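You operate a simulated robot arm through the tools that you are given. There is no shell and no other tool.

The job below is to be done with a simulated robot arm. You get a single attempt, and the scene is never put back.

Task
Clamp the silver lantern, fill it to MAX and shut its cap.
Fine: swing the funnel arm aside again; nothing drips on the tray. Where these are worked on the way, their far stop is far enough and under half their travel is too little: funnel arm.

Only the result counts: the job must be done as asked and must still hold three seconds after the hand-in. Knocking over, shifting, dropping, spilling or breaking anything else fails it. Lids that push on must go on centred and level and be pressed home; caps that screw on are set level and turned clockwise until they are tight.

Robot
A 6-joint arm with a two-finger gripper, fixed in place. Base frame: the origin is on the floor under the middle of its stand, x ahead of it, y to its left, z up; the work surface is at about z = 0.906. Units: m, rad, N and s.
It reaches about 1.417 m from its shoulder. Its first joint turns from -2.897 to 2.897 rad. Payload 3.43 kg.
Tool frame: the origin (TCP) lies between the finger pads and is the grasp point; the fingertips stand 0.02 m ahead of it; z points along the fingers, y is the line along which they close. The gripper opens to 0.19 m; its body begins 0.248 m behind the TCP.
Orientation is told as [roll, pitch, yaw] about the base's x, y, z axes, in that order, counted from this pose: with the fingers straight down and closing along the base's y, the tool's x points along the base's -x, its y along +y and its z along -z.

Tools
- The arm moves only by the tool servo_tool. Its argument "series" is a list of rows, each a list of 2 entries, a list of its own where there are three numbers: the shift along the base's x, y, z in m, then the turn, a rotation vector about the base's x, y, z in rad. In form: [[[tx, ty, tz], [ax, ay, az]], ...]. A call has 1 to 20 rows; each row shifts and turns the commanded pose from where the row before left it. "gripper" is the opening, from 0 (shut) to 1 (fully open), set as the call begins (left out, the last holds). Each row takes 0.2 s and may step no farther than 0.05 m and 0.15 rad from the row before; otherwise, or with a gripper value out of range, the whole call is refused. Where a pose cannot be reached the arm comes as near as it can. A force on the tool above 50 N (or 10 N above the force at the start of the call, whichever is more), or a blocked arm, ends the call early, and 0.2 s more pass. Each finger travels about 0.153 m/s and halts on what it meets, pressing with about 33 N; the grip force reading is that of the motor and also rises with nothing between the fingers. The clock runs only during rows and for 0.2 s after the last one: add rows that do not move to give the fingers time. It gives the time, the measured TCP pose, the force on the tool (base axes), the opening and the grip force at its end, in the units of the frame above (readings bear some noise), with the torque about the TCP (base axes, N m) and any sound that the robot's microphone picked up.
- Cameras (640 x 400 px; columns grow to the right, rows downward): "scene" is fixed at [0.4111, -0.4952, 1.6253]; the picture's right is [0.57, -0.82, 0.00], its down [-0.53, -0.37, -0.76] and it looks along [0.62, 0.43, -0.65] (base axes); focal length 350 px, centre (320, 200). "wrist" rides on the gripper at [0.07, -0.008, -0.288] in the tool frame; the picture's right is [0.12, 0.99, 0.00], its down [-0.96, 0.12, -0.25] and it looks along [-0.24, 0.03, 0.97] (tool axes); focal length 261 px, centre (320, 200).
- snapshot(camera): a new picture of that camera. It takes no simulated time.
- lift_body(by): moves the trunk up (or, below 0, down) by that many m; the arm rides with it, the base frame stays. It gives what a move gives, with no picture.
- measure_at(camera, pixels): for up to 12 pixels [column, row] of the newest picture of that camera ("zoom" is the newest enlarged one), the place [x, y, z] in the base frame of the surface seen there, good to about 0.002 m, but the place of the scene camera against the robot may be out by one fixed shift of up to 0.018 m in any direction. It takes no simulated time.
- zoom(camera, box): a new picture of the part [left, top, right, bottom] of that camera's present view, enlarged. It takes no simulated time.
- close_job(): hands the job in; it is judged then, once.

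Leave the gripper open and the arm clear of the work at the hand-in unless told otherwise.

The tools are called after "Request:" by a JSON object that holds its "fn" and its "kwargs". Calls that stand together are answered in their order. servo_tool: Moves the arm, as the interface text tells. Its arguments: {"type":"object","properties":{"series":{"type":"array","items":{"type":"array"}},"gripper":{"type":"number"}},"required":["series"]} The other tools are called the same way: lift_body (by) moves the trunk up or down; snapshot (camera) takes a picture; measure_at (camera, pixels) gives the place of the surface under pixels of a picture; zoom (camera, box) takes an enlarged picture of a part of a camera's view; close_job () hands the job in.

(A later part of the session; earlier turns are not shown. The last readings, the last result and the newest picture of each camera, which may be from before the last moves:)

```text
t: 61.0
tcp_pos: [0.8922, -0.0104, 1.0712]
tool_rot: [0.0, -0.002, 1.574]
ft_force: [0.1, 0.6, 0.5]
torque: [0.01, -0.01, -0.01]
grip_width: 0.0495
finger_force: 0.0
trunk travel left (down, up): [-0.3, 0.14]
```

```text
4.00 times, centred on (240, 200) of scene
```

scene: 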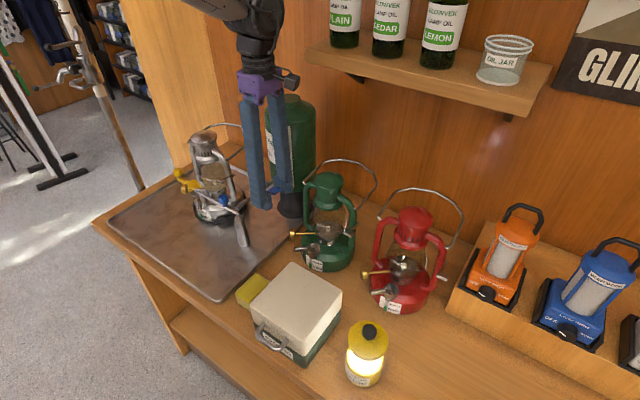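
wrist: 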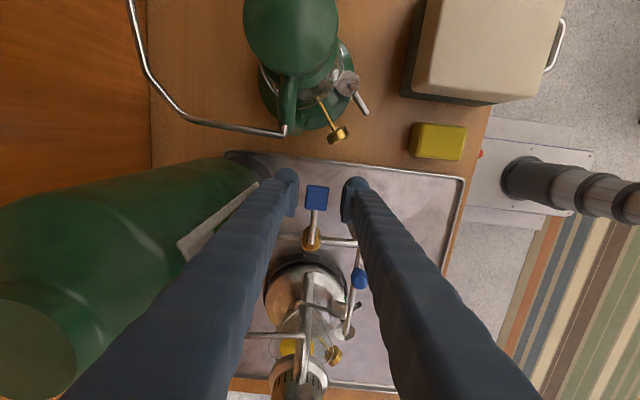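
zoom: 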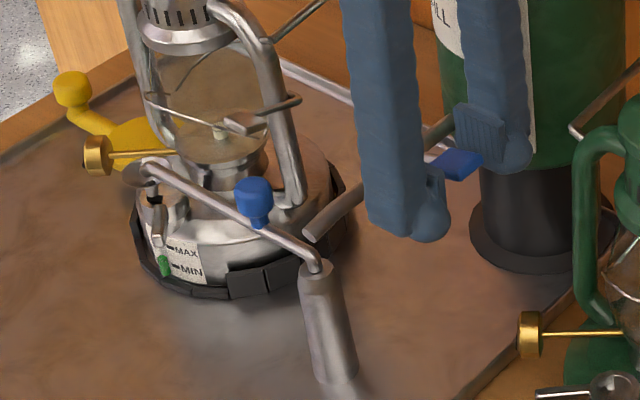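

The paddle is caged with 1 cm slack on the +x side, and the gauge stays visible in the scene view (float at MIN). I start turning the valve clockwise a little (0.3 rad of tool motion, about 0.15 at the lever).

Request:
{"fn": "servo_tool", "kwargs": {"series": [[[-0.0065, 0.0003, 0], [0, 0, -0.1]], [[-0.0065, 0.001, 0], [0, 0, -0.1]], [[-0.0064, 0.0016, 0], [0, 0, -0.1]]]}}

Request:
{"fn": "snapshot", "kwargs": {"camera": "wrist"}}

Request:
{"fn": "zoom", "kwargs": {"camera": "wrist", "box": [256, 150, 384, 230]}}

Request:
{"fn": "zoom", "kwargs": {"camera": "scene", "box": [160, 170, 272, 240]}}

```text
t: 61.8
tcp_pos: [0.8776, -0.0072, 1.0691]
tool_rot: [-0.005, -0.003, 1.272]
ft_force: [36.8, 4.5, 2.7]
torque: [0.15, 0.07, 0.81]
grip_width: 0.0675
finger_force: 16.1
trunk travel left (down, up): [-0.3, 0.14]
```

```text
taken
```

wrist: 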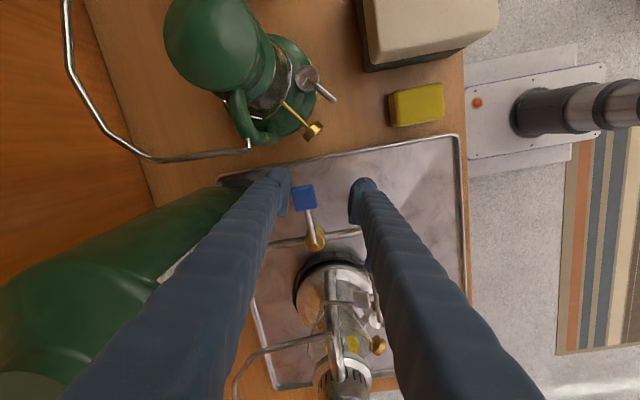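

```text
5.00 times, centred on (320, 190) of wrist
```

zoom: 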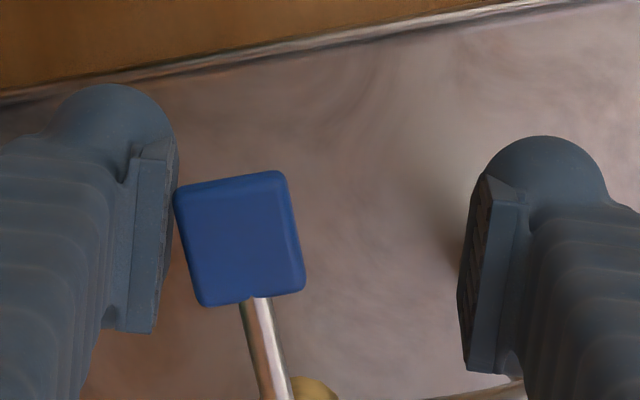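

```text
5.71 times, centred on (216, 205) of scene
```

zoom: 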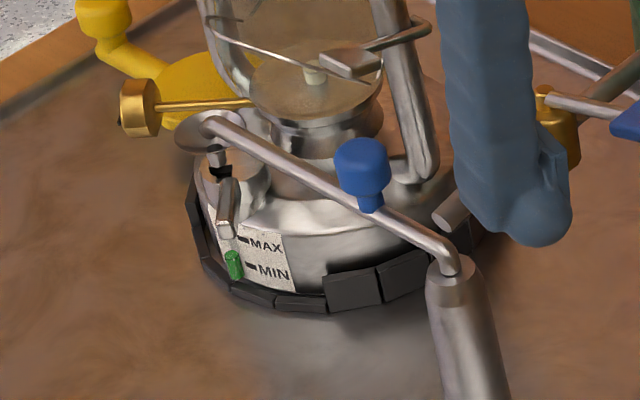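

The lever resists firmly (37 N, finger pushed back, lever did not turn), so this is its shut stop; clockwise is not the opening way. I back off to the start of the cage.

Request:
{"fn": "servo_tool", "kwargs": {"series": [[[0.0064, -0.0016, 0], [0, 0, 0.1]], [[0.0065, -0.001, 0], [0, 0, 0.1]], [[0.0055, -0.0003, 0], [0, 0, 0.1]], [[0, 0, 0], [0, 0, 0]]]}}

Request:
{"fn": "snapshot", "kwargs": {"camera": "wrist"}}

Request:
{"fn": "zoom", "kwargs": {"camera": "wrist", "box": [256, 150, 384, 230]}}

Request:
{"fn": "measure_at", "kwargs": {"camera": "wrist", "pixels": [[240, 170], [230, 185], [200, 190], [200, 170], [180, 190], [150, 200], [100, 220], [170, 230], [250, 165], [220, 165]]}}

Request:
{"fn": "measure_at", "kwargs": {"camera": "scene", "pixels": [[268, 165], [310, 165], [305, 165], [300, 175], [295, 180], [285, 175], [312, 150], [268, 130], [312, 130], [290, 110]]}}

```text
t: 62.8
tcp_pos: [0.8891, -0.0116, 1.0712]
tool_rot: [-0.001, -0.001, 1.573]
ft_force: [0.2, 0.1, -0.6]
torque: [-0.01, -0.04, 0.02]
grip_width: 0.0493
finger_force: 0.1
trunk travel left (down, up): [-0.3, 0.14]
```

```text
taken
```

wrist: 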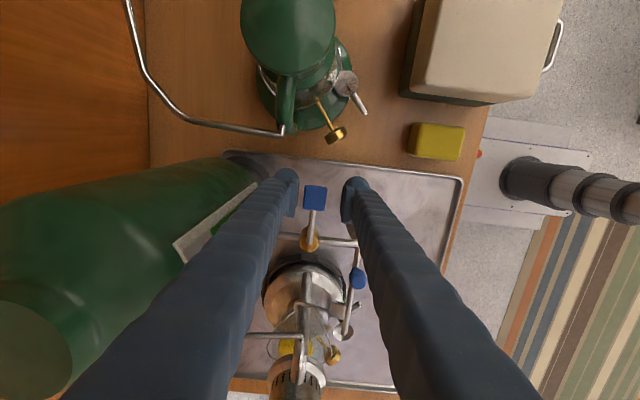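

```text
5.00 times, centred on (320, 190) of wrist
```

zoom: 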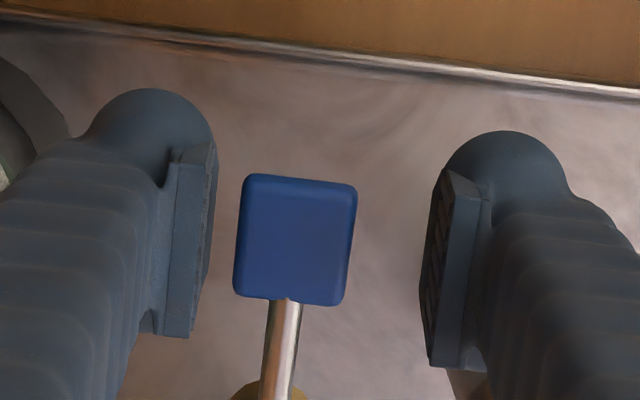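

```text
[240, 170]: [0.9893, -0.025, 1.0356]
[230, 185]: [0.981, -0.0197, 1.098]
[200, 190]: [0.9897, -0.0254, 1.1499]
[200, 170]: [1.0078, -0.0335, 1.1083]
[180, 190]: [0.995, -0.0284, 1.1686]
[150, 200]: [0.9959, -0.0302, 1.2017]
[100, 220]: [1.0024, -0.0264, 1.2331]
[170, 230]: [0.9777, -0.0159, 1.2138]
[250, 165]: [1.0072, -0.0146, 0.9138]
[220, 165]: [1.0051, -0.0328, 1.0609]
```

```text
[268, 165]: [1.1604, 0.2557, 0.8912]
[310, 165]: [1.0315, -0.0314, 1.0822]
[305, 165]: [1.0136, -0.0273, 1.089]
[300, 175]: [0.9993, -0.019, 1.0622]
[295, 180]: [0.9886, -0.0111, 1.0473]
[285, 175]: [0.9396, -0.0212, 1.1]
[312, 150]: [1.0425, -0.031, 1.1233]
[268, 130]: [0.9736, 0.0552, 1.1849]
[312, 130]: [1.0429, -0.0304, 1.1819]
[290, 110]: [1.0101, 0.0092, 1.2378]
```

Tank fit: centre (1.03, 0.035), radius ≈0.0715, with the gauge strip at x≈0.958. I look closer at the tap head to understand its mechanism.

Request:
{"fn": "zoom", "kwargs": {"camera": "wrist", "box": [288, 215, 336, 255]}}

Request:
{"fn": "zoom", "kwargs": {"camera": "scene", "box": [246, 178, 286, 203]}}

```text
10.00 times, centred on (312, 235) of wrist
```

zoom: 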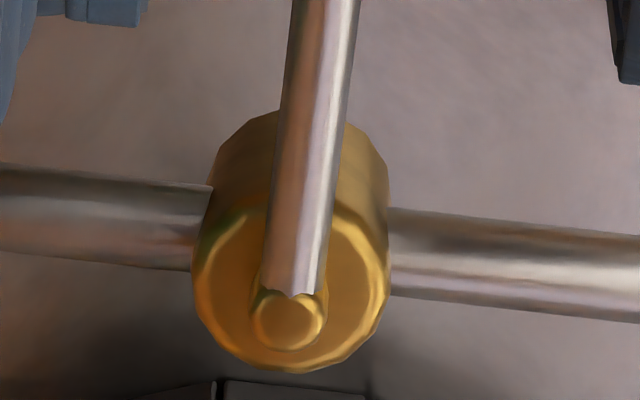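

```text
16.00 times, centred on (266, 190) of scene
```

zoom: 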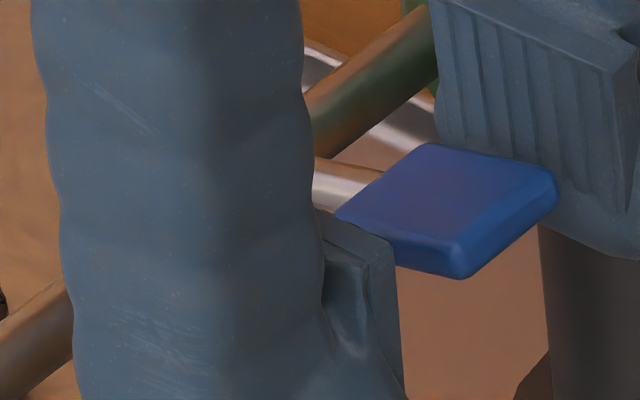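

Not conclusive from looks. I test the other direction gently: narrow the cage to 30 mm, centre it on the paddle, and turn only ~0.12 rad counter-clockwise.

Request:
{"fn": "servo_tool", "kwargs": {"series": [[[0.0035, 0.005, 0], [0, 0, 0]], [[0, 0, 0], [0, 0, 0]], [[0.0022, -0.0001, 0], [0, 0, 0.035]], [[0.0022, 0.0001, 0], [0, 0, 0.035]], [[0.0022, 0.0002, 0], [0, 0, 0.035]]], "gripper": 0.16}}

Request:
{"fn": "snapshot", "kwargs": {"camera": "wrist"}}

Request:
{"fn": "zoom", "kwargs": {"camera": "wrist", "box": [256, 150, 384, 230]}}

Request:
{"fn": "zoom", "kwargs": {"camera": "scene", "box": [180, 180, 228, 225]}}

```text
t: 64.0
tcp_pos: [0.8985, -0.0068, 1.0703]
tool_rot: [0.003, -0.001, 1.678]
ft_force: [-7.3, 3.3, -0.2]
torque: [-0.02, -0.02, -0.18]
grip_width: 0.0341
finger_force: 3.6
trunk travel left (down, up): [-0.3, 0.14]
```

```text
taken
```

wrist: 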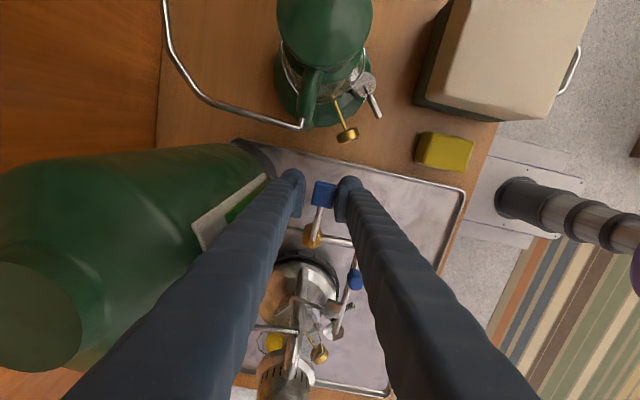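

```text
5.00 times, centred on (320, 190) of wrist
```

zoom: 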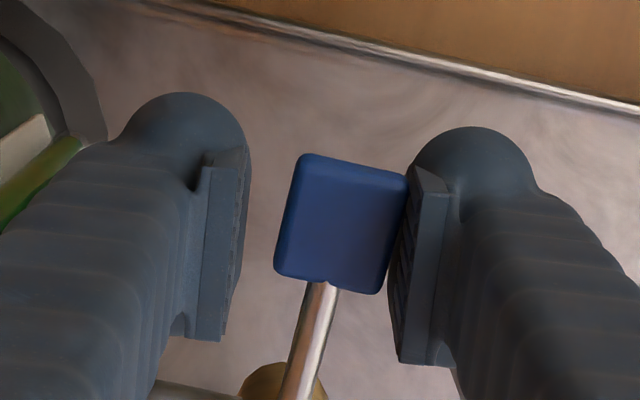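

```text
8.89 times, centred on (204, 202) of scene
```

zoom: 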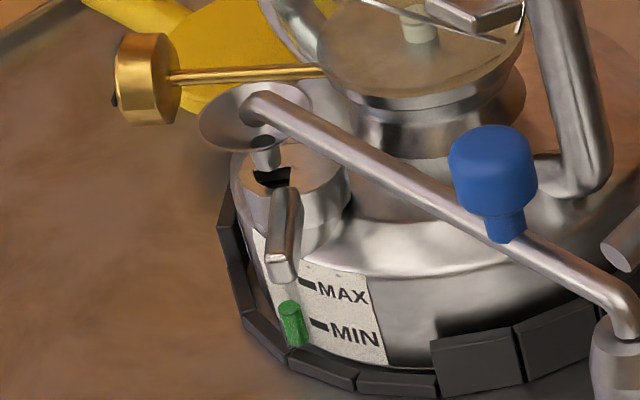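

The lever also resists this way (7 N, no rotation), so it isn't a turning lever: the flat, upward-sloping paddle suggests a press-down tap. I back off, rise, close the fingers and place one fingertip above the paddle.

Request:
{"fn": "servo_tool", "kwargs": {"series": [[[-0.0066, -0.0002, 0], [0, 0, -0.1]], [[0, 0, 0], [0, 0, 0]], [[0, 0, 0.03], [0, 0, 0]], [[0, 0, 0.03], [0, 0, 0]], [[-0.018, -0.007, 0], [0, 0, 0]], [[0, 0, 0], [0, 0, 0]]]}}

Request:
{"fn": "servo_tool", "kwargs": {"series": [[[0, 0, 0], [0, 0, 0]], [[0, 0, 0], [0, 0, 0]]], "gripper": 0}}

Request:
{"fn": "snapshot", "kwargs": {"camera": "wrist"}}

Request:
{"fn": "zoom", "kwargs": {"camera": "wrist", "box": [256, 150, 384, 230]}}

Request:
{"fn": "zoom", "kwargs": {"camera": "scene", "box": [208, 150, 304, 210]}}

```text
t: 65.4
tcp_pos: [0.8763, -0.0146, 1.129]
tool_rot: [0.001, -0.002, 1.579]
ft_force: [0.3, 0.4, -0.4]
torque: [0.04, 0.04, 0.01]
grip_width: 0.0302
finger_force: 0.1
trunk travel left (down, up): [-0.3, 0.14]
```

```text
t: 66.0
tcp_pos: [0.876, -0.0141, 1.1318]
tool_rot: [-0.001, -0.003, 1.58]
ft_force: [-0.6, -0.1, 0.9]
torque: [0.01, 0.0, 0.03]
grip_width: 0.0001
finger_force: 32.7
trunk travel left (down, up): [-0.3, 0.14]
```

```text
taken
```

wrist: 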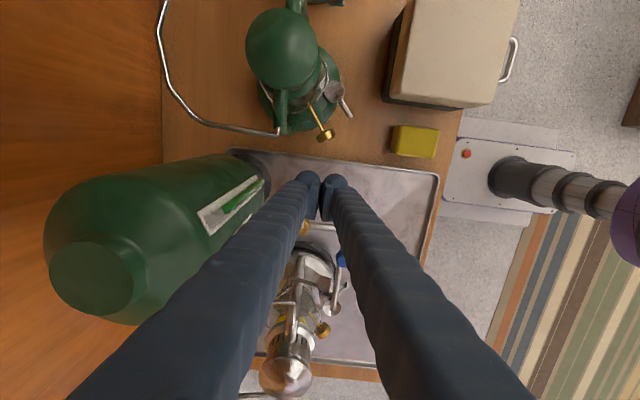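

```text
5.00 times, centred on (320, 190) of wrist
```

zoom: 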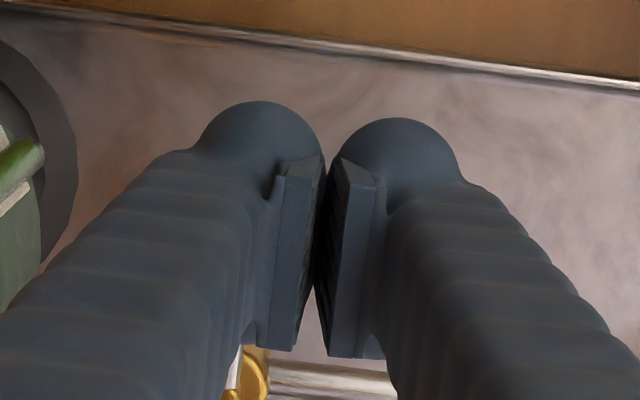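

```text
6.67 times, centred on (256, 180) of scene
```

zoom: 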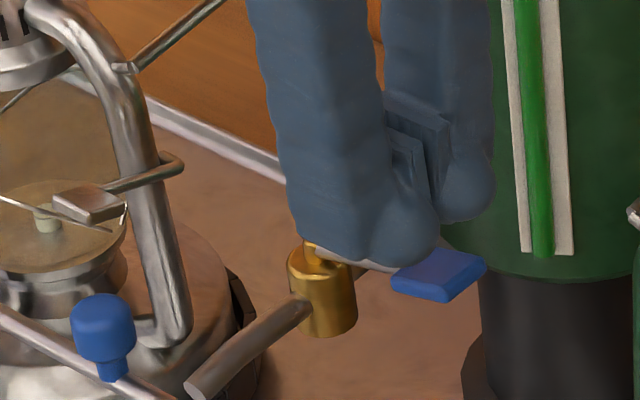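

The +x fingertip is over the paddle. I descend to just above contact, then press in 2 mm steps.

Request:
{"fn": "servo_tool", "kwargs": {"series": [[[0, 0, -0.015], [0, 0, 0]], [[0, 0, -0.013], [0, 0, 0]], [[0, 0, -0.003], [0, 0, 0]], [[0, 0, -0.003], [0, 0, 0]], [[0, 0, -0.002], [0, 0, 0]]]}}

Request:
{"fn": "zoom", "kwargs": {"camera": "scene", "box": [208, 150, 304, 210]}}

```text
t: 67.2
tcp_pos: [0.8755, -0.0138, 1.0951]
tool_rot: [0.0, -0.001, 1.582]
ft_force: [0.3, -0.6, 1.9]
torque: [-0.06, -0.03, -0.01]
grip_width: 0.0001
finger_force: 33.1
trunk travel left (down, up): [-0.3, 0.14]
```

```text
6.67 times, centred on (256, 180) of scene
```

zoom: 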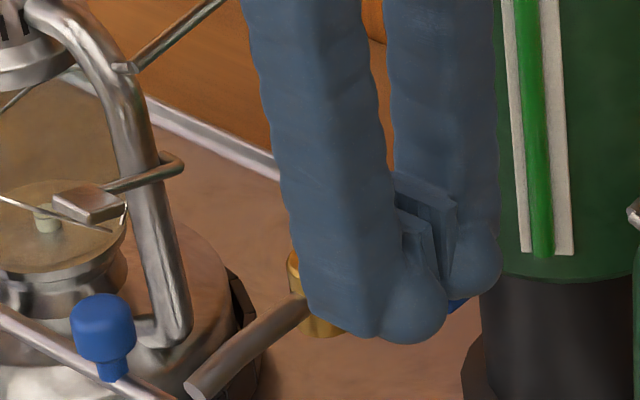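

Slight contact (1.9 N). Press 6 mm more in 2 mm steps.

Request:
{"fn": "servo_tool", "kwargs": {"series": [[[0, 0, -0.002], [0, 0, 0]], [[0, 0, -0.002], [0, 0, 0]], [[0, 0, -0.002], [0, 0, 0]]]}}

Request:
{"fn": "zoom", "kwargs": {"camera": "scene", "box": [160, 170, 288, 250]}}

```text
t: 68.0
tcp_pos: [0.8755, -0.0123, 1.0893]
tool_rot: [0.001, 0.0, 1.581]
ft_force: [0.7, -1.2, 0.6]
torque: [-0.02, -0.03, 0.0]
grip_width: 0.0001
finger_force: 33.3
trunk travel left (down, up): [-0.3, 0.14]
```

```text
5.00 times, centred on (224, 210) of scene
```

zoom: 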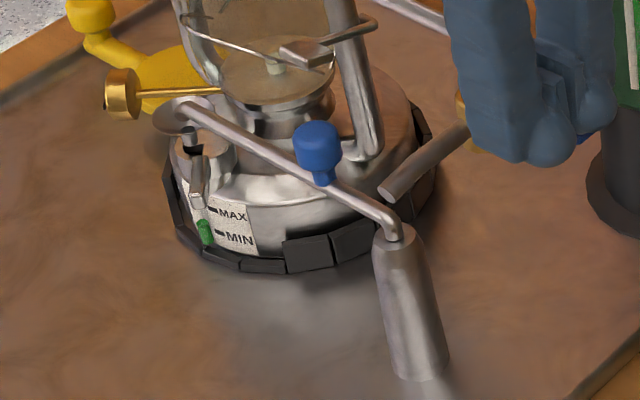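

Request:
{"fn": "servo_tool", "kwargs": {"series": [[[0, 0, -0.002], [0, 0, 0]], [[0, 0, -0.002], [0, 0, 0]], [[0, 0, -0.002], [0, 0, 0]]]}}

Request:
{"fn": "snapshot", "kwargs": {"camera": "wrist"}}

Request:
{"fn": "zoom", "kwargs": {"camera": "wrist", "box": [256, 150, 384, 250]}}

Request:
{"fn": "zoom", "kwargs": {"camera": "scene", "box": [208, 160, 304, 220]}}

Request:
{"fn": "zoom", "kwargs": {"camera": "scene", "box": [180, 180, 228, 225]}}

```text
t: 68.8
tcp_pos: [0.8761, -0.0139, 1.0827]
tool_rot: [0.0, -0.002, 1.58]
ft_force: [-1.0, 0.3, 1.1]
torque: [0.01, -0.02, -0.01]
grip_width: 0.0
finger_force: 33.2
trunk travel left (down, up): [-0.3, 0.14]
```

```text
taken
```

wrist: 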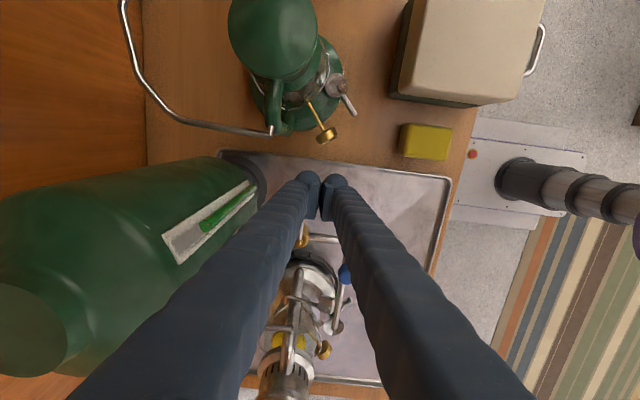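

```text
4.00 times, centred on (320, 200) of wrist
```

zoom: 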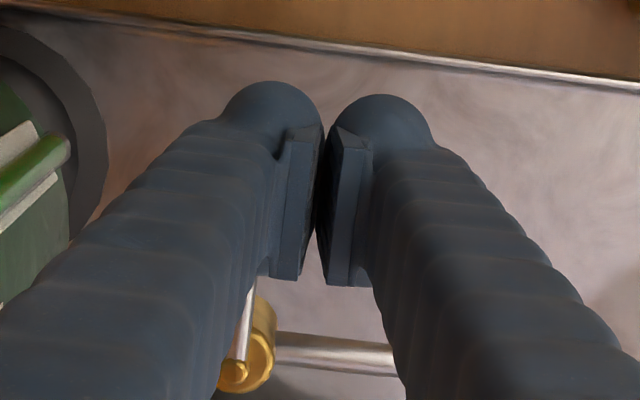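

```text
6.67 times, centred on (256, 190) of scene
```

zoom: 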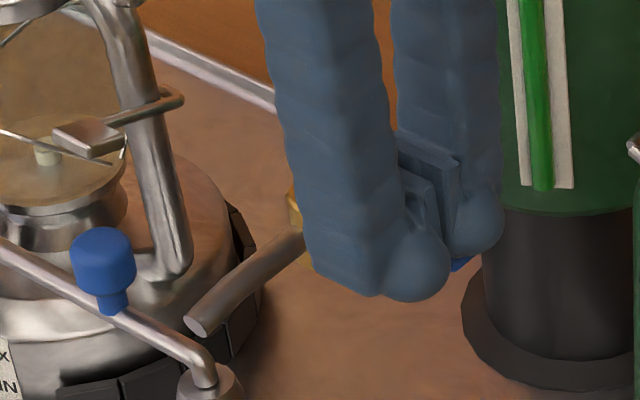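

```text
8.89 times, centred on (204, 202) of scene
```

zoom: 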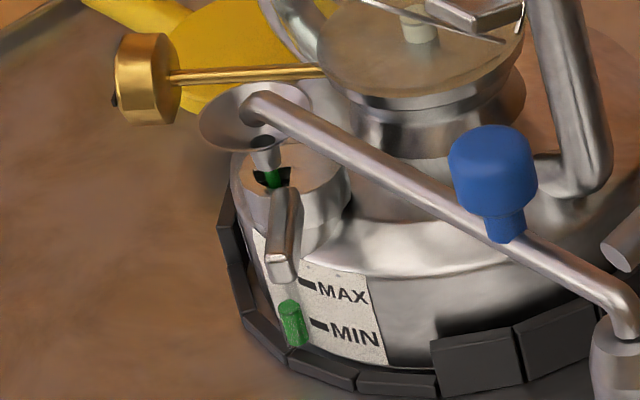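

Oil is flowing: a green stream appears under the funnel stem into the port at (272,178). So it's a press tap, opening when pressed. Time only runs during moves, so I now measure the gauge: float/column ends and the MIN/MAX marks.

Request:
{"fn": "measure_at", "kwargs": {"camera": "zoom", "pixels": [[291, 301], [291, 310], [293, 330], [296, 344], [306, 284], [318, 325], [340, 290], [350, 332], [286, 270], [272, 178], [268, 150], [291, 305]]}}

Request:
{"fn": "zoom", "kwargs": {"camera": "scene", "box": [194, 198, 218, 213]}}

```text
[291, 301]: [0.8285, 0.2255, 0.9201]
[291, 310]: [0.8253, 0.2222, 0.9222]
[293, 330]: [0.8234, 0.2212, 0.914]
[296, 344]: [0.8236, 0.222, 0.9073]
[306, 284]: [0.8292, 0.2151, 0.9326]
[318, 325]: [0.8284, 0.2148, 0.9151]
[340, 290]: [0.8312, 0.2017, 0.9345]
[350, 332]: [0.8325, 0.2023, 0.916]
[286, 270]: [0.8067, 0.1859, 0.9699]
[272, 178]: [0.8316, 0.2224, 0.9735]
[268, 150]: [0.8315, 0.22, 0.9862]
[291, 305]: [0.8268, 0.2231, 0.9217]
```

```text
16.00 times, centred on (206, 206) of scene
```

zoom: 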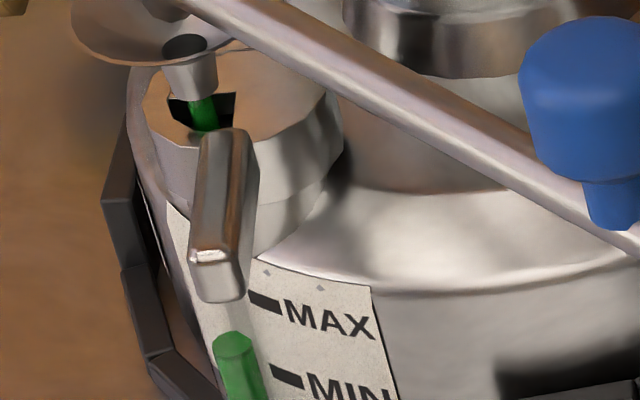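

Gauge: green top z≈0.922, MIN ≈0.915, MAX ≈0.933 (scene frame). I hold the tap for about half a second and re-measure the rise.

Request:
{"fn": "servo_tool", "kwargs": {"series": [[[0, 0, 0], [0, 0, 0]], [[0, 0, 0], [0, 0, 0]]]}}

Request:
{"fn": "zoom", "kwargs": {"camera": "scene", "box": [194, 200, 218, 215]}}

Request:
{"fn": "measure_at", "kwargs": {"camera": "zoom", "pixels": [[233, 305], [235, 310], [235, 320], [240, 350], [245, 385], [262, 272], [285, 345], [262, 268], [285, 340]]}}

```text
t: 69.4
tcp_pos: [0.8754, -0.0138, 1.0833]
tool_rot: [-0.001, -0.002, 1.579]
ft_force: [0.2, 1.0, 0.8]
torque: [0.03, -0.03, 0.01]
grip_width: 0.0001
finger_force: 33.2
trunk travel left (down, up): [-0.3, 0.14]
```

```text
16.00 times, centred on (206, 208) of scene
```

zoom: 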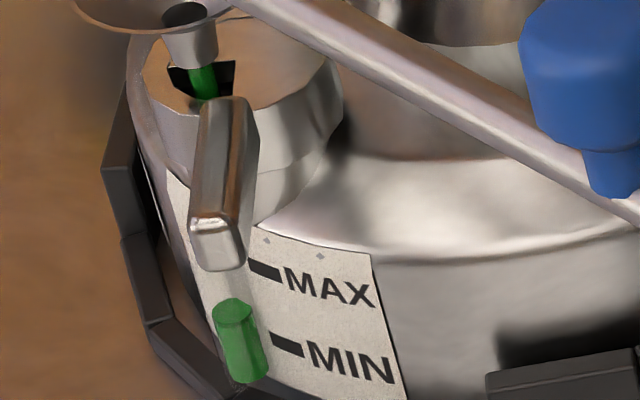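

```text
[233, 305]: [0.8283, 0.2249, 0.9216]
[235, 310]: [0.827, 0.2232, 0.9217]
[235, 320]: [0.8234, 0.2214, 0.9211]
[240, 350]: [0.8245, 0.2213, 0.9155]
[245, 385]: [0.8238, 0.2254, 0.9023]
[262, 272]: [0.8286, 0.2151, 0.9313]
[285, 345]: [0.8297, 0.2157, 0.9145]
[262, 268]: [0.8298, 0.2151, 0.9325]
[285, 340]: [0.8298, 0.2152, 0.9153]
```

No visible rise yet in 0.6 s; the tap is only partly pressed. I press another 6 mm and let it run a bit.

Request:
{"fn": "servo_tool", "kwargs": {"series": [[[0, 0, -0.003], [0, 0, 0]], [[0, 0, -0.003], [0, 0, 0]], [[0, 0, 0], [0, 0, 0]]]}}

Request:
{"fn": "zoom", "kwargs": {"camera": "scene", "box": [194, 200, 218, 215]}}

Request:
{"fn": "zoom", "kwargs": {"camera": "scene", "box": [208, 160, 304, 220]}}

```text
t: 70.2
tcp_pos: [0.8749, -0.014, 1.0773]
tool_rot: [0.001, -0.003, 1.578]
ft_force: [1.0, -0.7, 2.2]
torque: [0.01, -0.03, 0.0]
grip_width: 0.0
finger_force: 33.0
trunk travel left (down, up): [-0.3, 0.14]
```

```text
16.00 times, centred on (206, 208) of scene
```

zoom: 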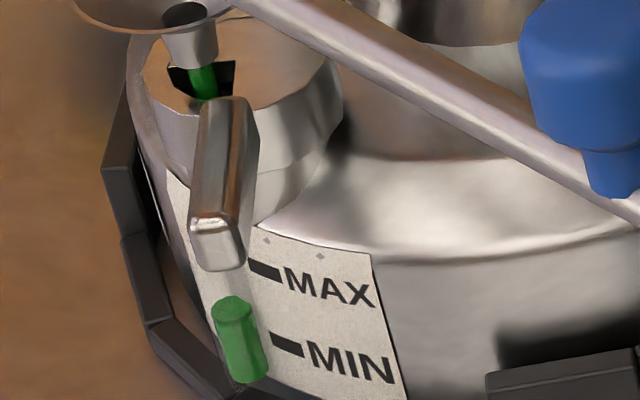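

```text
6.67 times, centred on (256, 190) of scene
```

zoom: 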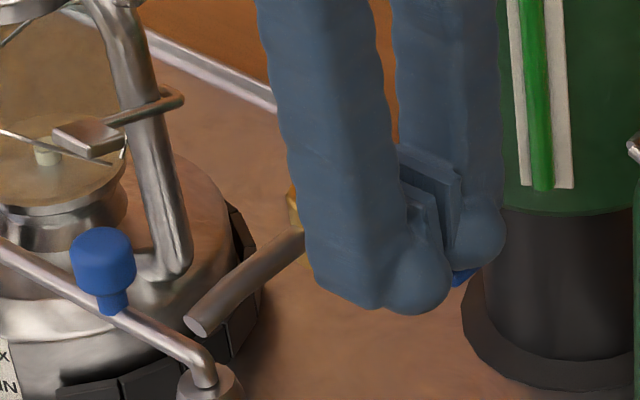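

The green column top has begun to rise (bottom fixed, so it is a level column). It needs about 10 mm more to reach MAX (z≈0.932). I hold for ~1.8 s and measure the rate.

Request:
{"fn": "servo_tool", "kwargs": {"series": [[[0, 0, 0], [0, 0, 0]], [[0, 0, 0], [0, 0, 0]], [[0, 0, 0], [0, 0, 0]], [[0, 0, 0], [0, 0, 0]], [[0, 0, 0], [0, 0, 0]], [[0, 0, 0], [0, 0, 0]], [[0, 0, 0], [0, 0, 0]], [[0, 0, 0], [0, 0, 0]]]}}

Request:
{"fn": "zoom", "kwargs": {"camera": "scene", "box": [194, 200, 218, 215]}}

Request:
{"fn": "measure_at", "kwargs": {"camera": "zoom", "pixels": [[233, 285], [233, 290], [234, 295], [235, 300], [235, 305], [235, 310], [235, 315], [265, 271]]}}

```text
t: 72.0
tcp_pos: [0.8754, -0.0129, 1.0765]
tool_rot: [-0.001, -0.002, 1.579]
ft_force: [1.3, 0.4, 1.5]
torque: [0.04, -0.02, -0.02]
grip_width: 0.0001
finger_force: 33.3
trunk travel left (down, up): [-0.3, 0.14]
```

```text
16.00 times, centred on (206, 208) of scene
```

zoom: 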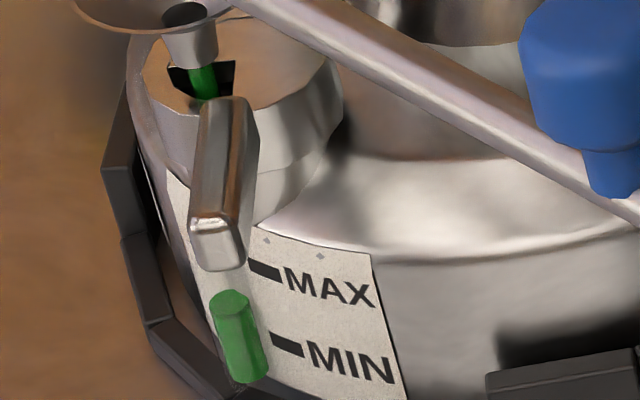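

```text
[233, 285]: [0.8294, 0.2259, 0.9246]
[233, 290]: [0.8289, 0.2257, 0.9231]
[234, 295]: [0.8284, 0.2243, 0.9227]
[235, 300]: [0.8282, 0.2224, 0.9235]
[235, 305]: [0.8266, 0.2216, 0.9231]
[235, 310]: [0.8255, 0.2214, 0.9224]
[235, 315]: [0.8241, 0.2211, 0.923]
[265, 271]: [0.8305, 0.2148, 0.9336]
```

Top rose ~7 px in 1.8 s (≈0.9 mm/s); about 9 mm remain, ~10 s. I let it run 4.2 s and check again.

Request:
{"fn": "servo_tool", "kwargs": {"series": [[[0, 0, 0], [0, 0, 0]], [[0, 0, 0], [0, 0, 0]], [[0, 0, 0], [0, 0, 0]], [[0, 0, 0], [0, 0, 0]], [[0, 0, 0], [0, 0, 0]], [[0, 0, 0], [0, 0, 0]], [[0, 0, 0], [0, 0, 0]], [[0, 0, 0], [0, 0, 0]], [[0, 0, 0], [0, 0, 0]], [[0, 0, 0], [0, 0, 0]], [[0, 0, 0], [0, 0, 0]], [[0, 0, 0], [0, 0, 0]], [[0, 0, 0], [0, 0, 0]], [[0, 0, 0], [0, 0, 0]], [[0, 0, 0], [0, 0, 0]], [[0, 0, 0], [0, 0, 0]], [[0, 0, 0], [0, 0, 0]], [[0, 0, 0], [0, 0, 0]], [[0, 0, 0], [0, 0, 0]], [[0, 0, 0], [0, 0, 0]]]}}

Request:
{"fn": "zoom", "kwargs": {"camera": "scene", "box": [194, 200, 218, 215]}}

Request:
{"fn": "measure_at", "kwargs": {"camera": "zoom", "pixels": [[235, 275], [235, 280], [235, 285], [235, 290], [235, 295], [238, 300], [265, 271]]}}

```text
t: 76.2
tcp_pos: [0.8767, -0.0141, 1.0773]
tool_rot: [0.001, -0.003, 1.579]
ft_force: [-0.7, 0.0, 2.0]
torque: [0.01, -0.04, 0.02]
grip_width: 0.0001
finger_force: 32.9
trunk travel left (down, up): [-0.3, 0.14]
```

```text
16.00 times, centred on (206, 208) of scene
```

zoom: 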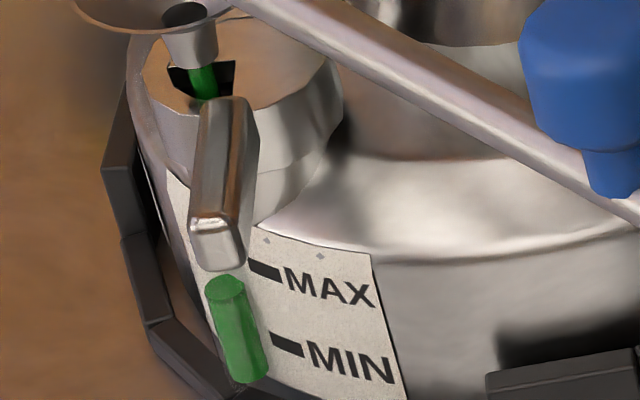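

```text
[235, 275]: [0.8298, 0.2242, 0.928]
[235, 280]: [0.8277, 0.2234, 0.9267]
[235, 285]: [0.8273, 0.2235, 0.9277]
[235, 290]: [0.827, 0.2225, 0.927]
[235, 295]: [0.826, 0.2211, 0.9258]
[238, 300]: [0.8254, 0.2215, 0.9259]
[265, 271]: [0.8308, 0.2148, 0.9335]
```

Level z≈0.927 against MAX ≈0.933; rate ≈0.85–0.93 mm/s. I run another 4.2 s, then will stop to check with a better view.

Request:
{"fn": "servo_tool", "kwargs": {"series": [[[0, 0, 0], [0, 0, 0]], [[0, 0, 0], [0, 0, 0]], [[0, 0, 0], [0, 0, 0]], [[0, 0, 0], [0, 0, 0]], [[0, 0, 0], [0, 0, 0]], [[0, 0, 0], [0, 0, 0]], [[0, 0, 0], [0, 0, 0]], [[0, 0, 0], [0, 0, 0]], [[0, 0, 0], [0, 0, 0]], [[0, 0, 0], [0, 0, 0]], [[0, 0, 0], [0, 0, 0]], [[0, 0, 0], [0, 0, 0]], [[0, 0, 0], [0, 0, 0]], [[0, 0, 0], [0, 0, 0]], [[0, 0, 0], [0, 0, 0]], [[0, 0, 0], [0, 0, 0]], [[0, 0, 0], [0, 0, 0]], [[0, 0, 0], [0, 0, 0]]]}}

Request:
{"fn": "zoom", "kwargs": {"camera": "scene", "box": [194, 200, 218, 215]}}

Request:
{"fn": "measure_at", "kwargs": {"camera": "zoom", "pixels": [[240, 270], [242, 265], [225, 275], [225, 280], [230, 285], [235, 290], [235, 275], [265, 271]]}}

```text
t: 80.0
tcp_pos: [0.8764, -0.0155, 1.0764]
tool_rot: [-0.001, -0.002, 1.58]
ft_force: [1.0, -0.9, 1.7]
torque: [0.0, -0.05, 0.02]
grip_width: 0.0001
finger_force: 33.2
trunk travel left (down, up): [-0.3, 0.14]
```

```text
16.00 times, centred on (206, 208) of scene
```

zoom: 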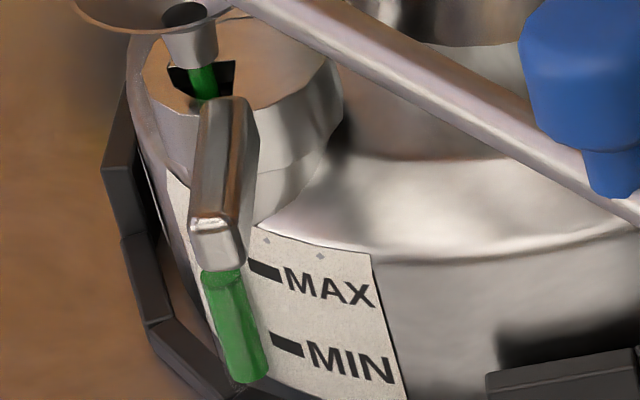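

```text
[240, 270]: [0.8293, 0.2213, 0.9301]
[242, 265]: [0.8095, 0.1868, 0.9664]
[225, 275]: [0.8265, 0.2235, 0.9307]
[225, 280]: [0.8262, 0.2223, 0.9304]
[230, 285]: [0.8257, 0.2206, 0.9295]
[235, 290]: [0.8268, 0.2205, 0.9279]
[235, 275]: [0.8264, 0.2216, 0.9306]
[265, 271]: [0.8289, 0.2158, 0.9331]
```

Level ≈0.9304, MAX ≈0.933: ~2.6 mm left (~3 s). I run 1.4 s more and then release the tap by lifting, to check for after-drip.

Request:
{"fn": "servo_tool", "kwargs": {"series": [[[0, 0, 0], [0, 0, 0]], [[0, 0, 0], [0, 0, 0]], [[0, 0, 0], [0, 0, 0]], [[0, 0, 0], [0, 0, 0]], [[0, 0, 0], [0, 0, 0]], [[0, 0, 0], [0, 0, 0]], [[0, 0, 0.02], [0, 0, 0]], [[0, 0, 0.02], [0, 0, 0]]]}}

Request:
{"fn": "zoom", "kwargs": {"camera": "scene", "box": [194, 200, 218, 215]}}

Request:
{"fn": "zoom", "kwargs": {"camera": "scene", "box": [208, 160, 304, 220]}}

```text
t: 81.8
tcp_pos: [0.8746, -0.013, 1.1181]
tool_rot: [0.0, -0.002, 1.582]
ft_force: [0.2, -0.8, -0.8]
torque: [-0.03, -0.01, 0.0]
grip_width: 0.0001
finger_force: 32.9
trunk travel left (down, up): [-0.3, 0.14]
```

```text
16.00 times, centred on (206, 208) of scene
```

zoom: 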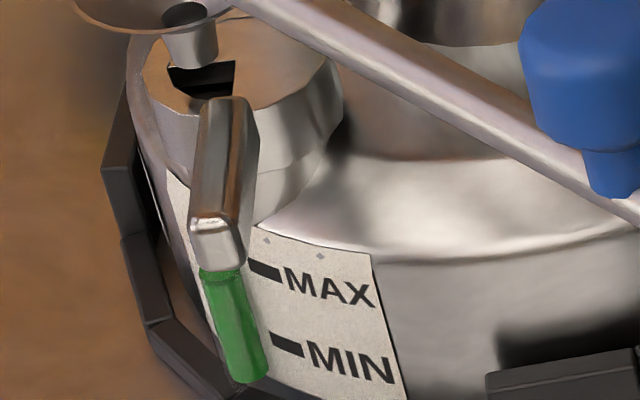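

```text
6.67 times, centred on (256, 190) of scene
```

zoom: 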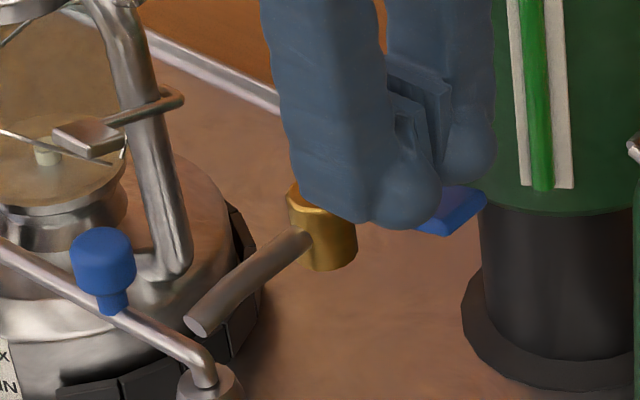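

The stream stops at once on release and the paddle has sprung back. I measure the level again.

Request:
{"fn": "zoom", "kwargs": {"camera": "scene", "box": [194, 200, 218, 215]}}

Request:
{"fn": "measure_at", "kwargs": {"camera": "zoom", "pixels": [[238, 270], [225, 272], [215, 272], [230, 272], [220, 275], [225, 278], [230, 280], [235, 275], [265, 271], [262, 268], [258, 266], [270, 274]]}}

```text
16.00 times, centred on (206, 208) of scene
```

zoom: 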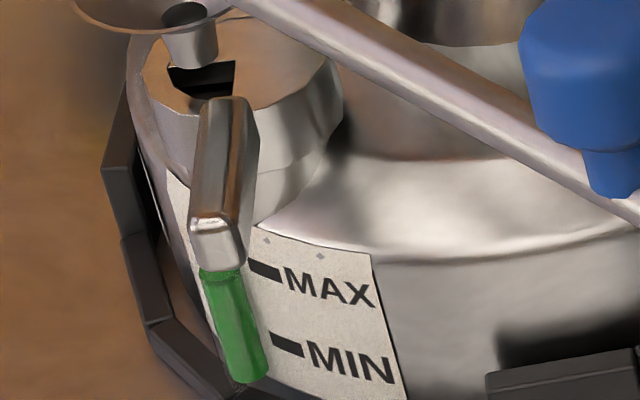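

```text
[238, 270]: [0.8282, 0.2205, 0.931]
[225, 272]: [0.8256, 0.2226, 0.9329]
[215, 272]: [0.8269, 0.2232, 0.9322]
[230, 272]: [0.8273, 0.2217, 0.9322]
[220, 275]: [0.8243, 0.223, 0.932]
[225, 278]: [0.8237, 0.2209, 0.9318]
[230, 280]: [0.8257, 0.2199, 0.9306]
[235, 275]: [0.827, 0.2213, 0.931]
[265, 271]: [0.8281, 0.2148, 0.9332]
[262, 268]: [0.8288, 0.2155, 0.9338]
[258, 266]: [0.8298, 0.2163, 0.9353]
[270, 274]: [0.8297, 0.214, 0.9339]
```

Level ≈0.932, MAX ≈0.9335: about 1.2 mm short. I press again for about 1 second and release.

Request:
{"fn": "servo_tool", "kwargs": {"series": [[[0, 0, -0.02], [0, 0, 0]], [[0, 0, -0.021], [0, 0, 0]], [[0, 0, 0], [0, 0, 0]], [[0, 0, 0], [0, 0, 0]], [[0, 0, 0], [0, 0, 0]], [[0, 0, 0], [0, 0, 0]], [[0, 0, 0.021], [0, 0, 0]], [[0, 0, 0.03], [0, 0, 0]], [[0, 0, 0], [0, 0, 0]]]}}

Request:
{"fn": "zoom", "kwargs": {"camera": "scene", "box": [194, 200, 218, 215]}}

Request:
{"fn": "measure_at", "kwargs": {"camera": "zoom", "pixels": [[210, 272], [225, 272], [215, 272], [230, 272], [220, 275], [225, 278], [230, 280], [205, 272], [265, 271], [262, 268], [240, 270], [270, 274]]}}

```text
t: 83.8
tcp_pos: [0.8759, -0.0147, 1.126]
tool_rot: [0.001, -0.002, 1.579]
ft_force: [0.0, 0.1, 0.1]
torque: [0.01, -0.01, 0.0]
grip_width: 0.0
finger_force: 33.1
trunk travel left (down, up): [-0.3, 0.14]
```

```text
16.00 times, centred on (206, 208) of scene
```

zoom: 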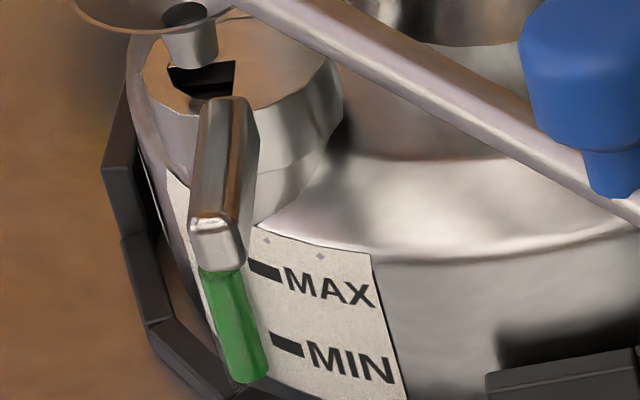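

```text
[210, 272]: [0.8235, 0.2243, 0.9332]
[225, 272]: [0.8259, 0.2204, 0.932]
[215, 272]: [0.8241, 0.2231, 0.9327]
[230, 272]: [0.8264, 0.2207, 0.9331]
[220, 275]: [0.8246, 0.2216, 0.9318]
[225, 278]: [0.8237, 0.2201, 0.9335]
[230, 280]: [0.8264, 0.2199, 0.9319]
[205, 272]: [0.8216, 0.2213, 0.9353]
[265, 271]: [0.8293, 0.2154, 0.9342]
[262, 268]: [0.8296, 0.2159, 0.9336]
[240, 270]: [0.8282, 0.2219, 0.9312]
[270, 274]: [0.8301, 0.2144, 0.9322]
```

The column top is now hidden behind the cap lever from this side. I go round to look at the gauge from the front with the wrist camera: rise, retreat in x, turn yaw back to 0, move to y≈0.2.

Request:
{"fn": "servo_tool", "kwargs": {"series": [[[0, 0, 0.04], [0, 0, 0]], [[-0.01, 0, 0.035], [0, 0, -0.1436]], [[-0.045, 0, 0], [0, 0, -0.1436]], [[-0.045, 0, 0], [0, 0, -0.1436]], [[-0.045, 0.01, 0], [0, 0, -0.1436]], [[-0.02, 0.035, 0], [0, 0, -0.1436]], [[-0.02, 0.035, 0], [0, 0, -0.1436]], [[0, 0.035, 0], [0, 0, -0.1436]], [[0, 0.035, 0], [0, 0, -0.1436]], [[0, 0.035, 0], [0, 0, -0.1436]], [[0, 0.03, 0], [0, 0, -0.1436]], [[0, 0, 0], [0, 0, -0.1436]], [[0, 0, 0], [0, 0, 0]]]}}

Request:
{"fn": "snapshot", "kwargs": {"camera": "wrist"}}

Request:
{"fn": "snapshot", "kwargs": {"camera": "scene"}}

```text
t: 86.6
tcp_pos: [0.6909, 0.2016, 1.2017]
tool_rot: [0.0, 0.001, -0.002]
ft_force: [0.3, 0.2, -0.7]
torque: [0.05, 0.01, 0.0]
grip_width: 0.0
finger_force: 32.6
trunk travel left (down, up): [-0.3, 0.14]
```

```text
taken
```

wrist: 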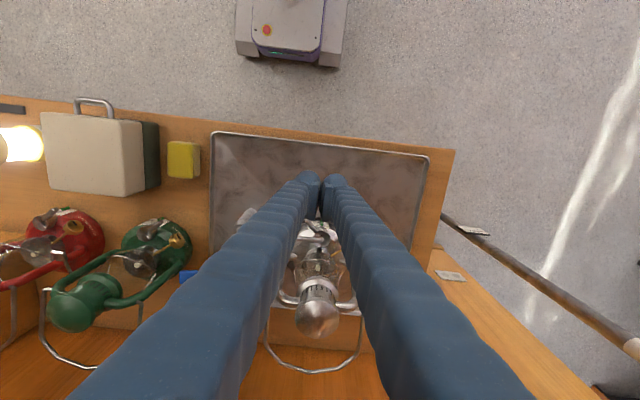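

```text
taken
```

scene: 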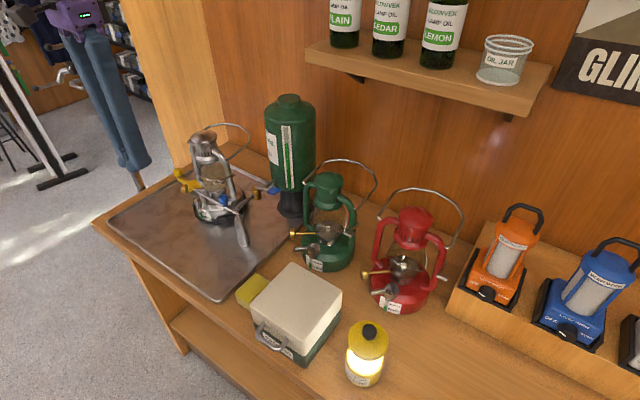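

The lantern sits between/behind the fingers; I'll open the gripper and zoom on the gauge around (322,230).

Request:
{"fn": "servo_tool", "kwargs": {"series": [[[0, 0, 0], [0, 0, 0]], [[0, 0, 0], [0, 0, 0]]], "gripper": 0.6}}

Request:
{"fn": "snapshot", "kwargs": {"camera": "wrist"}}

Request:
{"fn": "zoom", "kwargs": {"camera": "wrist", "box": [300, 210, 348, 240]}}

Request:
{"fn": "zoom", "kwargs": {"camera": "wrist", "box": [308, 214, 332, 229]}}

```text
t: 87.2
tcp_pos: [0.6912, 0.2013, 1.2016]
tool_rot: [-0.001, 0.001, -0.003]
ft_force: [-0.6, -0.9, 0.3]
torque: [-0.01, 0.0, -0.01]
grip_width: 0.1141
finger_force: 0.0
trunk travel left (down, up): [-0.3, 0.14]
```

```text
taken
```

wrist: 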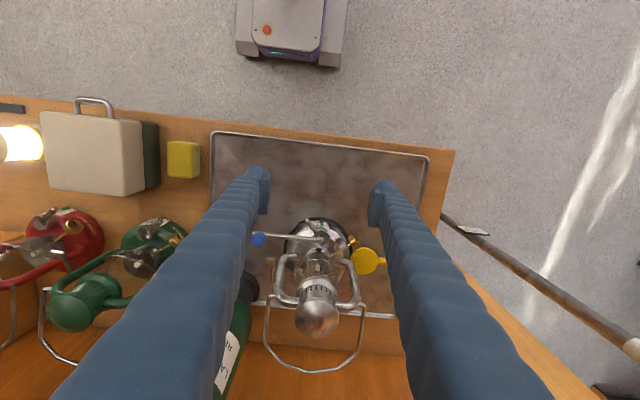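

```text
13.33 times, centred on (324, 225) of wrist
```

zoom: 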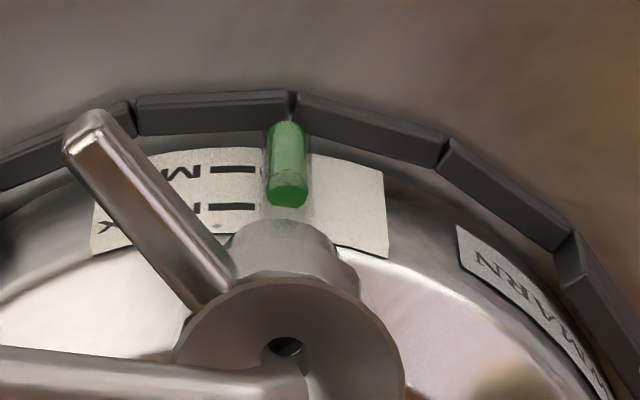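

```text
16.00 times, centred on (320, 222) of wrist
```

zoom: 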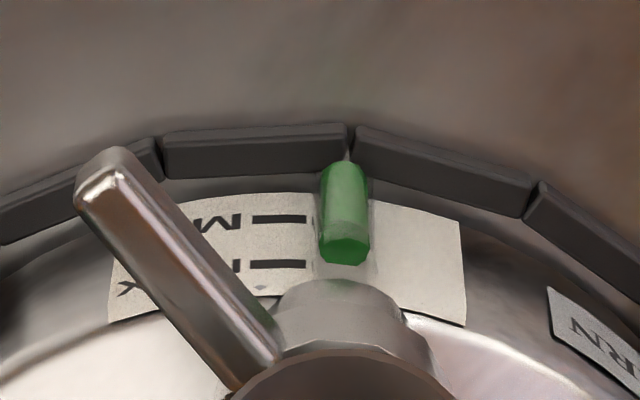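

From the front the column's top face (dark ellipse ≈(345,250)) is level with the MAX bar (≈(278,263)) allowing for its stand-off. I measure several points on both to average.

Request:
{"fn": "measure_at", "kwargs": {"camera": "zoom", "pixels": [[345, 250], [340, 248], [350, 248], [345, 244], [338, 252], [352, 252], [250, 264], [260, 264], [270, 264], [280, 263], [290, 263], [300, 263]]}}

Request:
{"fn": "measure_at", "kwargs": {"camera": "zoom", "pixels": [[342, 246], [347, 246], [344, 252], [348, 254], [341, 254], [335, 248], [255, 218], [265, 218], [275, 218], [285, 218], [295, 218], [305, 218]]}}

```text
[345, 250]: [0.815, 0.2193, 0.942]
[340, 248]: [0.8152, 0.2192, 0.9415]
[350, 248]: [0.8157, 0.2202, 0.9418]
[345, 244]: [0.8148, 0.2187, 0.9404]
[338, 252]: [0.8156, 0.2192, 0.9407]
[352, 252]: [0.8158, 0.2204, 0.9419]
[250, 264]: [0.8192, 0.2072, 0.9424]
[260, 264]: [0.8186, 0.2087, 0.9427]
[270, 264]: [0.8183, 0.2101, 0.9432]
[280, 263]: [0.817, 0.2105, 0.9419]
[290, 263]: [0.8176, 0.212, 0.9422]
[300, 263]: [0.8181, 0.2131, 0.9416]
```

```text
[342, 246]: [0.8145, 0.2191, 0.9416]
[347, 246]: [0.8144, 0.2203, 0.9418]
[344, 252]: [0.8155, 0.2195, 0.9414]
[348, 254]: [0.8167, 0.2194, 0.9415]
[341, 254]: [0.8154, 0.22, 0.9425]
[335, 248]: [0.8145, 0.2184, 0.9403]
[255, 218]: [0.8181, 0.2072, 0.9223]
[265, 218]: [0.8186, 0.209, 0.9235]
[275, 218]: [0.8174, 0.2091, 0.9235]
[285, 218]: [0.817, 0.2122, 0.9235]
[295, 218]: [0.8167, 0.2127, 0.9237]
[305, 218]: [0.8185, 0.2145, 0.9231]
```

Averages: column top z≈0.9415, MAX bar ≈0.9423, MIN ≈0.9233 — so it's at ~95 % of the MIN–MAX span. I'll top up for under a second more. I check clearance to the green lantern for a yaw-0 approach to the paddle.

Request:
{"fn": "measure_at", "kwargs": {"camera": "wrist", "pixels": [[190, 240], [183, 232], [180, 262], [150, 295], [120, 305], [140, 310], [155, 232], [190, 275], [130, 320], [70, 318]]}}

Request:
{"fn": "zoom", "kwargs": {"camera": "scene", "box": [240, 150, 352, 220]}}

```text
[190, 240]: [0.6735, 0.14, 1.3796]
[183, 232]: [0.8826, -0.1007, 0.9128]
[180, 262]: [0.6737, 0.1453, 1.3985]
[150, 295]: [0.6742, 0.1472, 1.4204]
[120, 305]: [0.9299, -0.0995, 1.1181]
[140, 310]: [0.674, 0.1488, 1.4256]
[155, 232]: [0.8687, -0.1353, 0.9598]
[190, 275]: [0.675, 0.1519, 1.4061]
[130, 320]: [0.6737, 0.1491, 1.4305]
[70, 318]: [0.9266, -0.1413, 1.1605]
```

```text
5.71 times, centred on (296, 185) of scene
```

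zoom: 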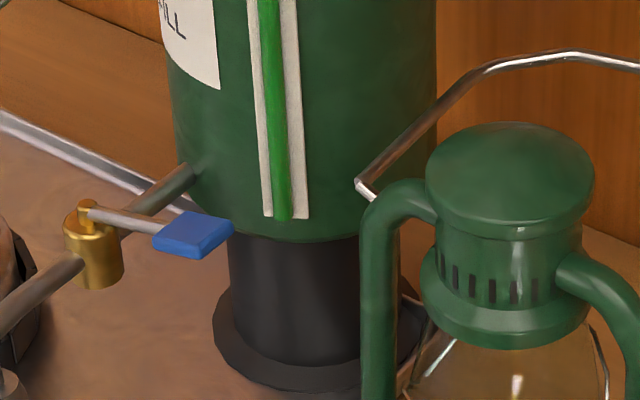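

Clearance is fine. I return to the tap with closed fingers at yaw 0, TCP about (0.890, -0.030), stopping above the paddle.

Request:
{"fn": "servo_tool", "kwargs": {"series": [[[0, -0.0463, 0], [0, 0, 0]], [[0, -0.0463, 0], [0, 0, 0]], [[0, -0.0463, 0], [0, 0, 0]], [[0, -0.0463, 0], [0, 0, 0]], [[0, -0.0463, 0], [0, 0, 0]], [[0.0498, 0, 0], [0, 0, 0]], [[0.0498, 0, 0], [0, 0, 0]], [[0.0498, 0, 0], [0, 0, 0]], [[0.0498, 0, 0], [0, 0, 0]], [[0, 0, -0.04], [0, 0, 0]], [[0, 0, -0.04], [0, 0, 0]], [[0, 0, 0], [0, 0, 0]]], "gripper": 0}}

Request:
{"fn": "snapshot", "kwargs": {"camera": "wrist"}}

Request:
{"fn": "zoom", "kwargs": {"camera": "wrist", "box": [256, 160, 384, 240]}}

Request:
{"fn": "zoom", "kwargs": {"camera": "scene", "box": [208, 140, 336, 220]}}

```text
t: 89.8
tcp_pos: [0.8894, -0.0295, 1.1234]
tool_rot: [0.002, -0.001, 0.001]
ft_force: [-0.2, -0.1, 0.1]
torque: [-0.03, -0.07, 0.01]
grip_width: 0.0
finger_force: 33.7
trunk travel left (down, up): [-0.3, 0.14]
```

```text
taken
```

wrist: 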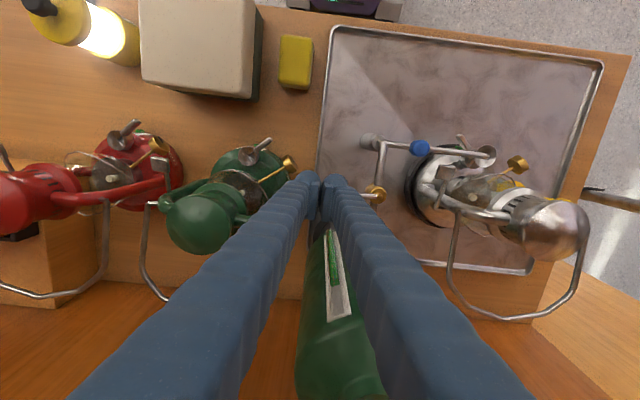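

```text
5.00 times, centred on (320, 200) of wrist
```

zoom: 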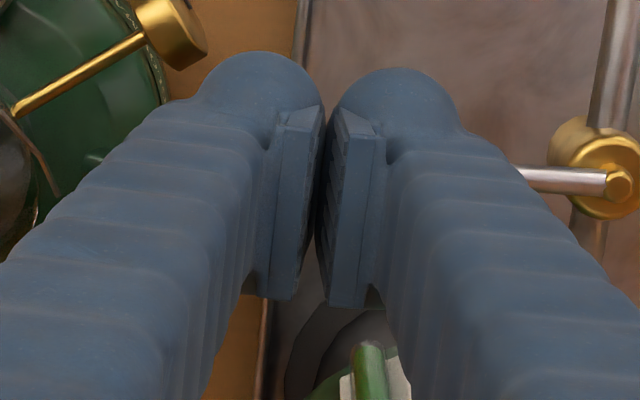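

```text
5.00 times, centred on (272, 180) of scene
```

zoom: 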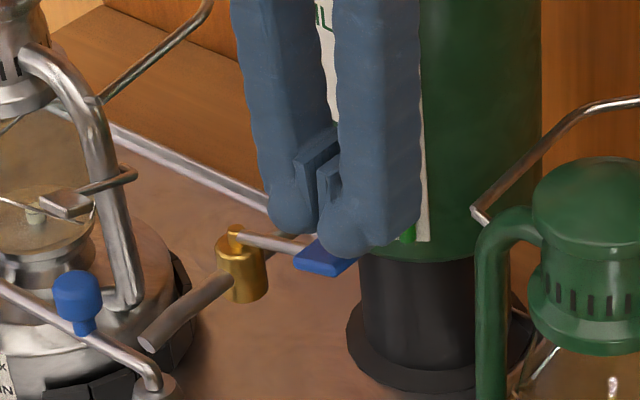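

The fingertip is above the paddle. I press to the same depth for about 0.7 s and release.

Request:
{"fn": "servo_tool", "kwargs": {"series": [[[0, 0, -0.023], [0, 0, 0]], [[0, 0, -0.023], [0, 0, 0]], [[0, 0, 0], [0, 0, 0]], [[0, 0, 0], [0, 0, 0]], [[0, 0, 0], [0, 0, 0]]]}}

Request:
{"fn": "zoom", "kwargs": {"camera": "scene", "box": [194, 195, 218, 210]}}

```text
t: 91.0
tcp_pos: [0.8904, -0.0313, 1.0768]
tool_rot: [0.001, -0.001, 0.001]
ft_force: [-0.2, 0.7, 1.0]
torque: [0.03, 0.0, 0.02]
grip_width: 0.0
finger_force: 32.8
trunk travel left (down, up): [-0.3, 0.14]
```

```text
16.00 times, centred on (206, 202) of scene
```

zoom: 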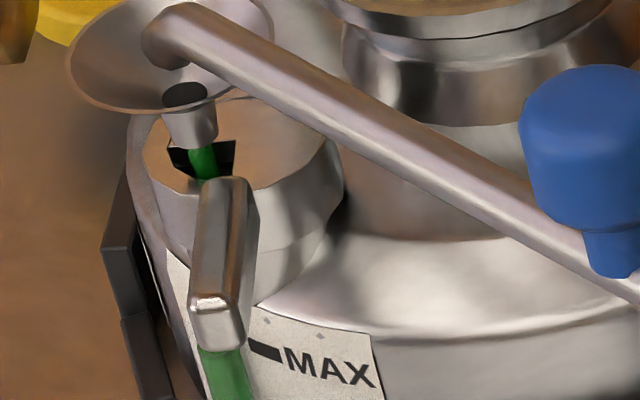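

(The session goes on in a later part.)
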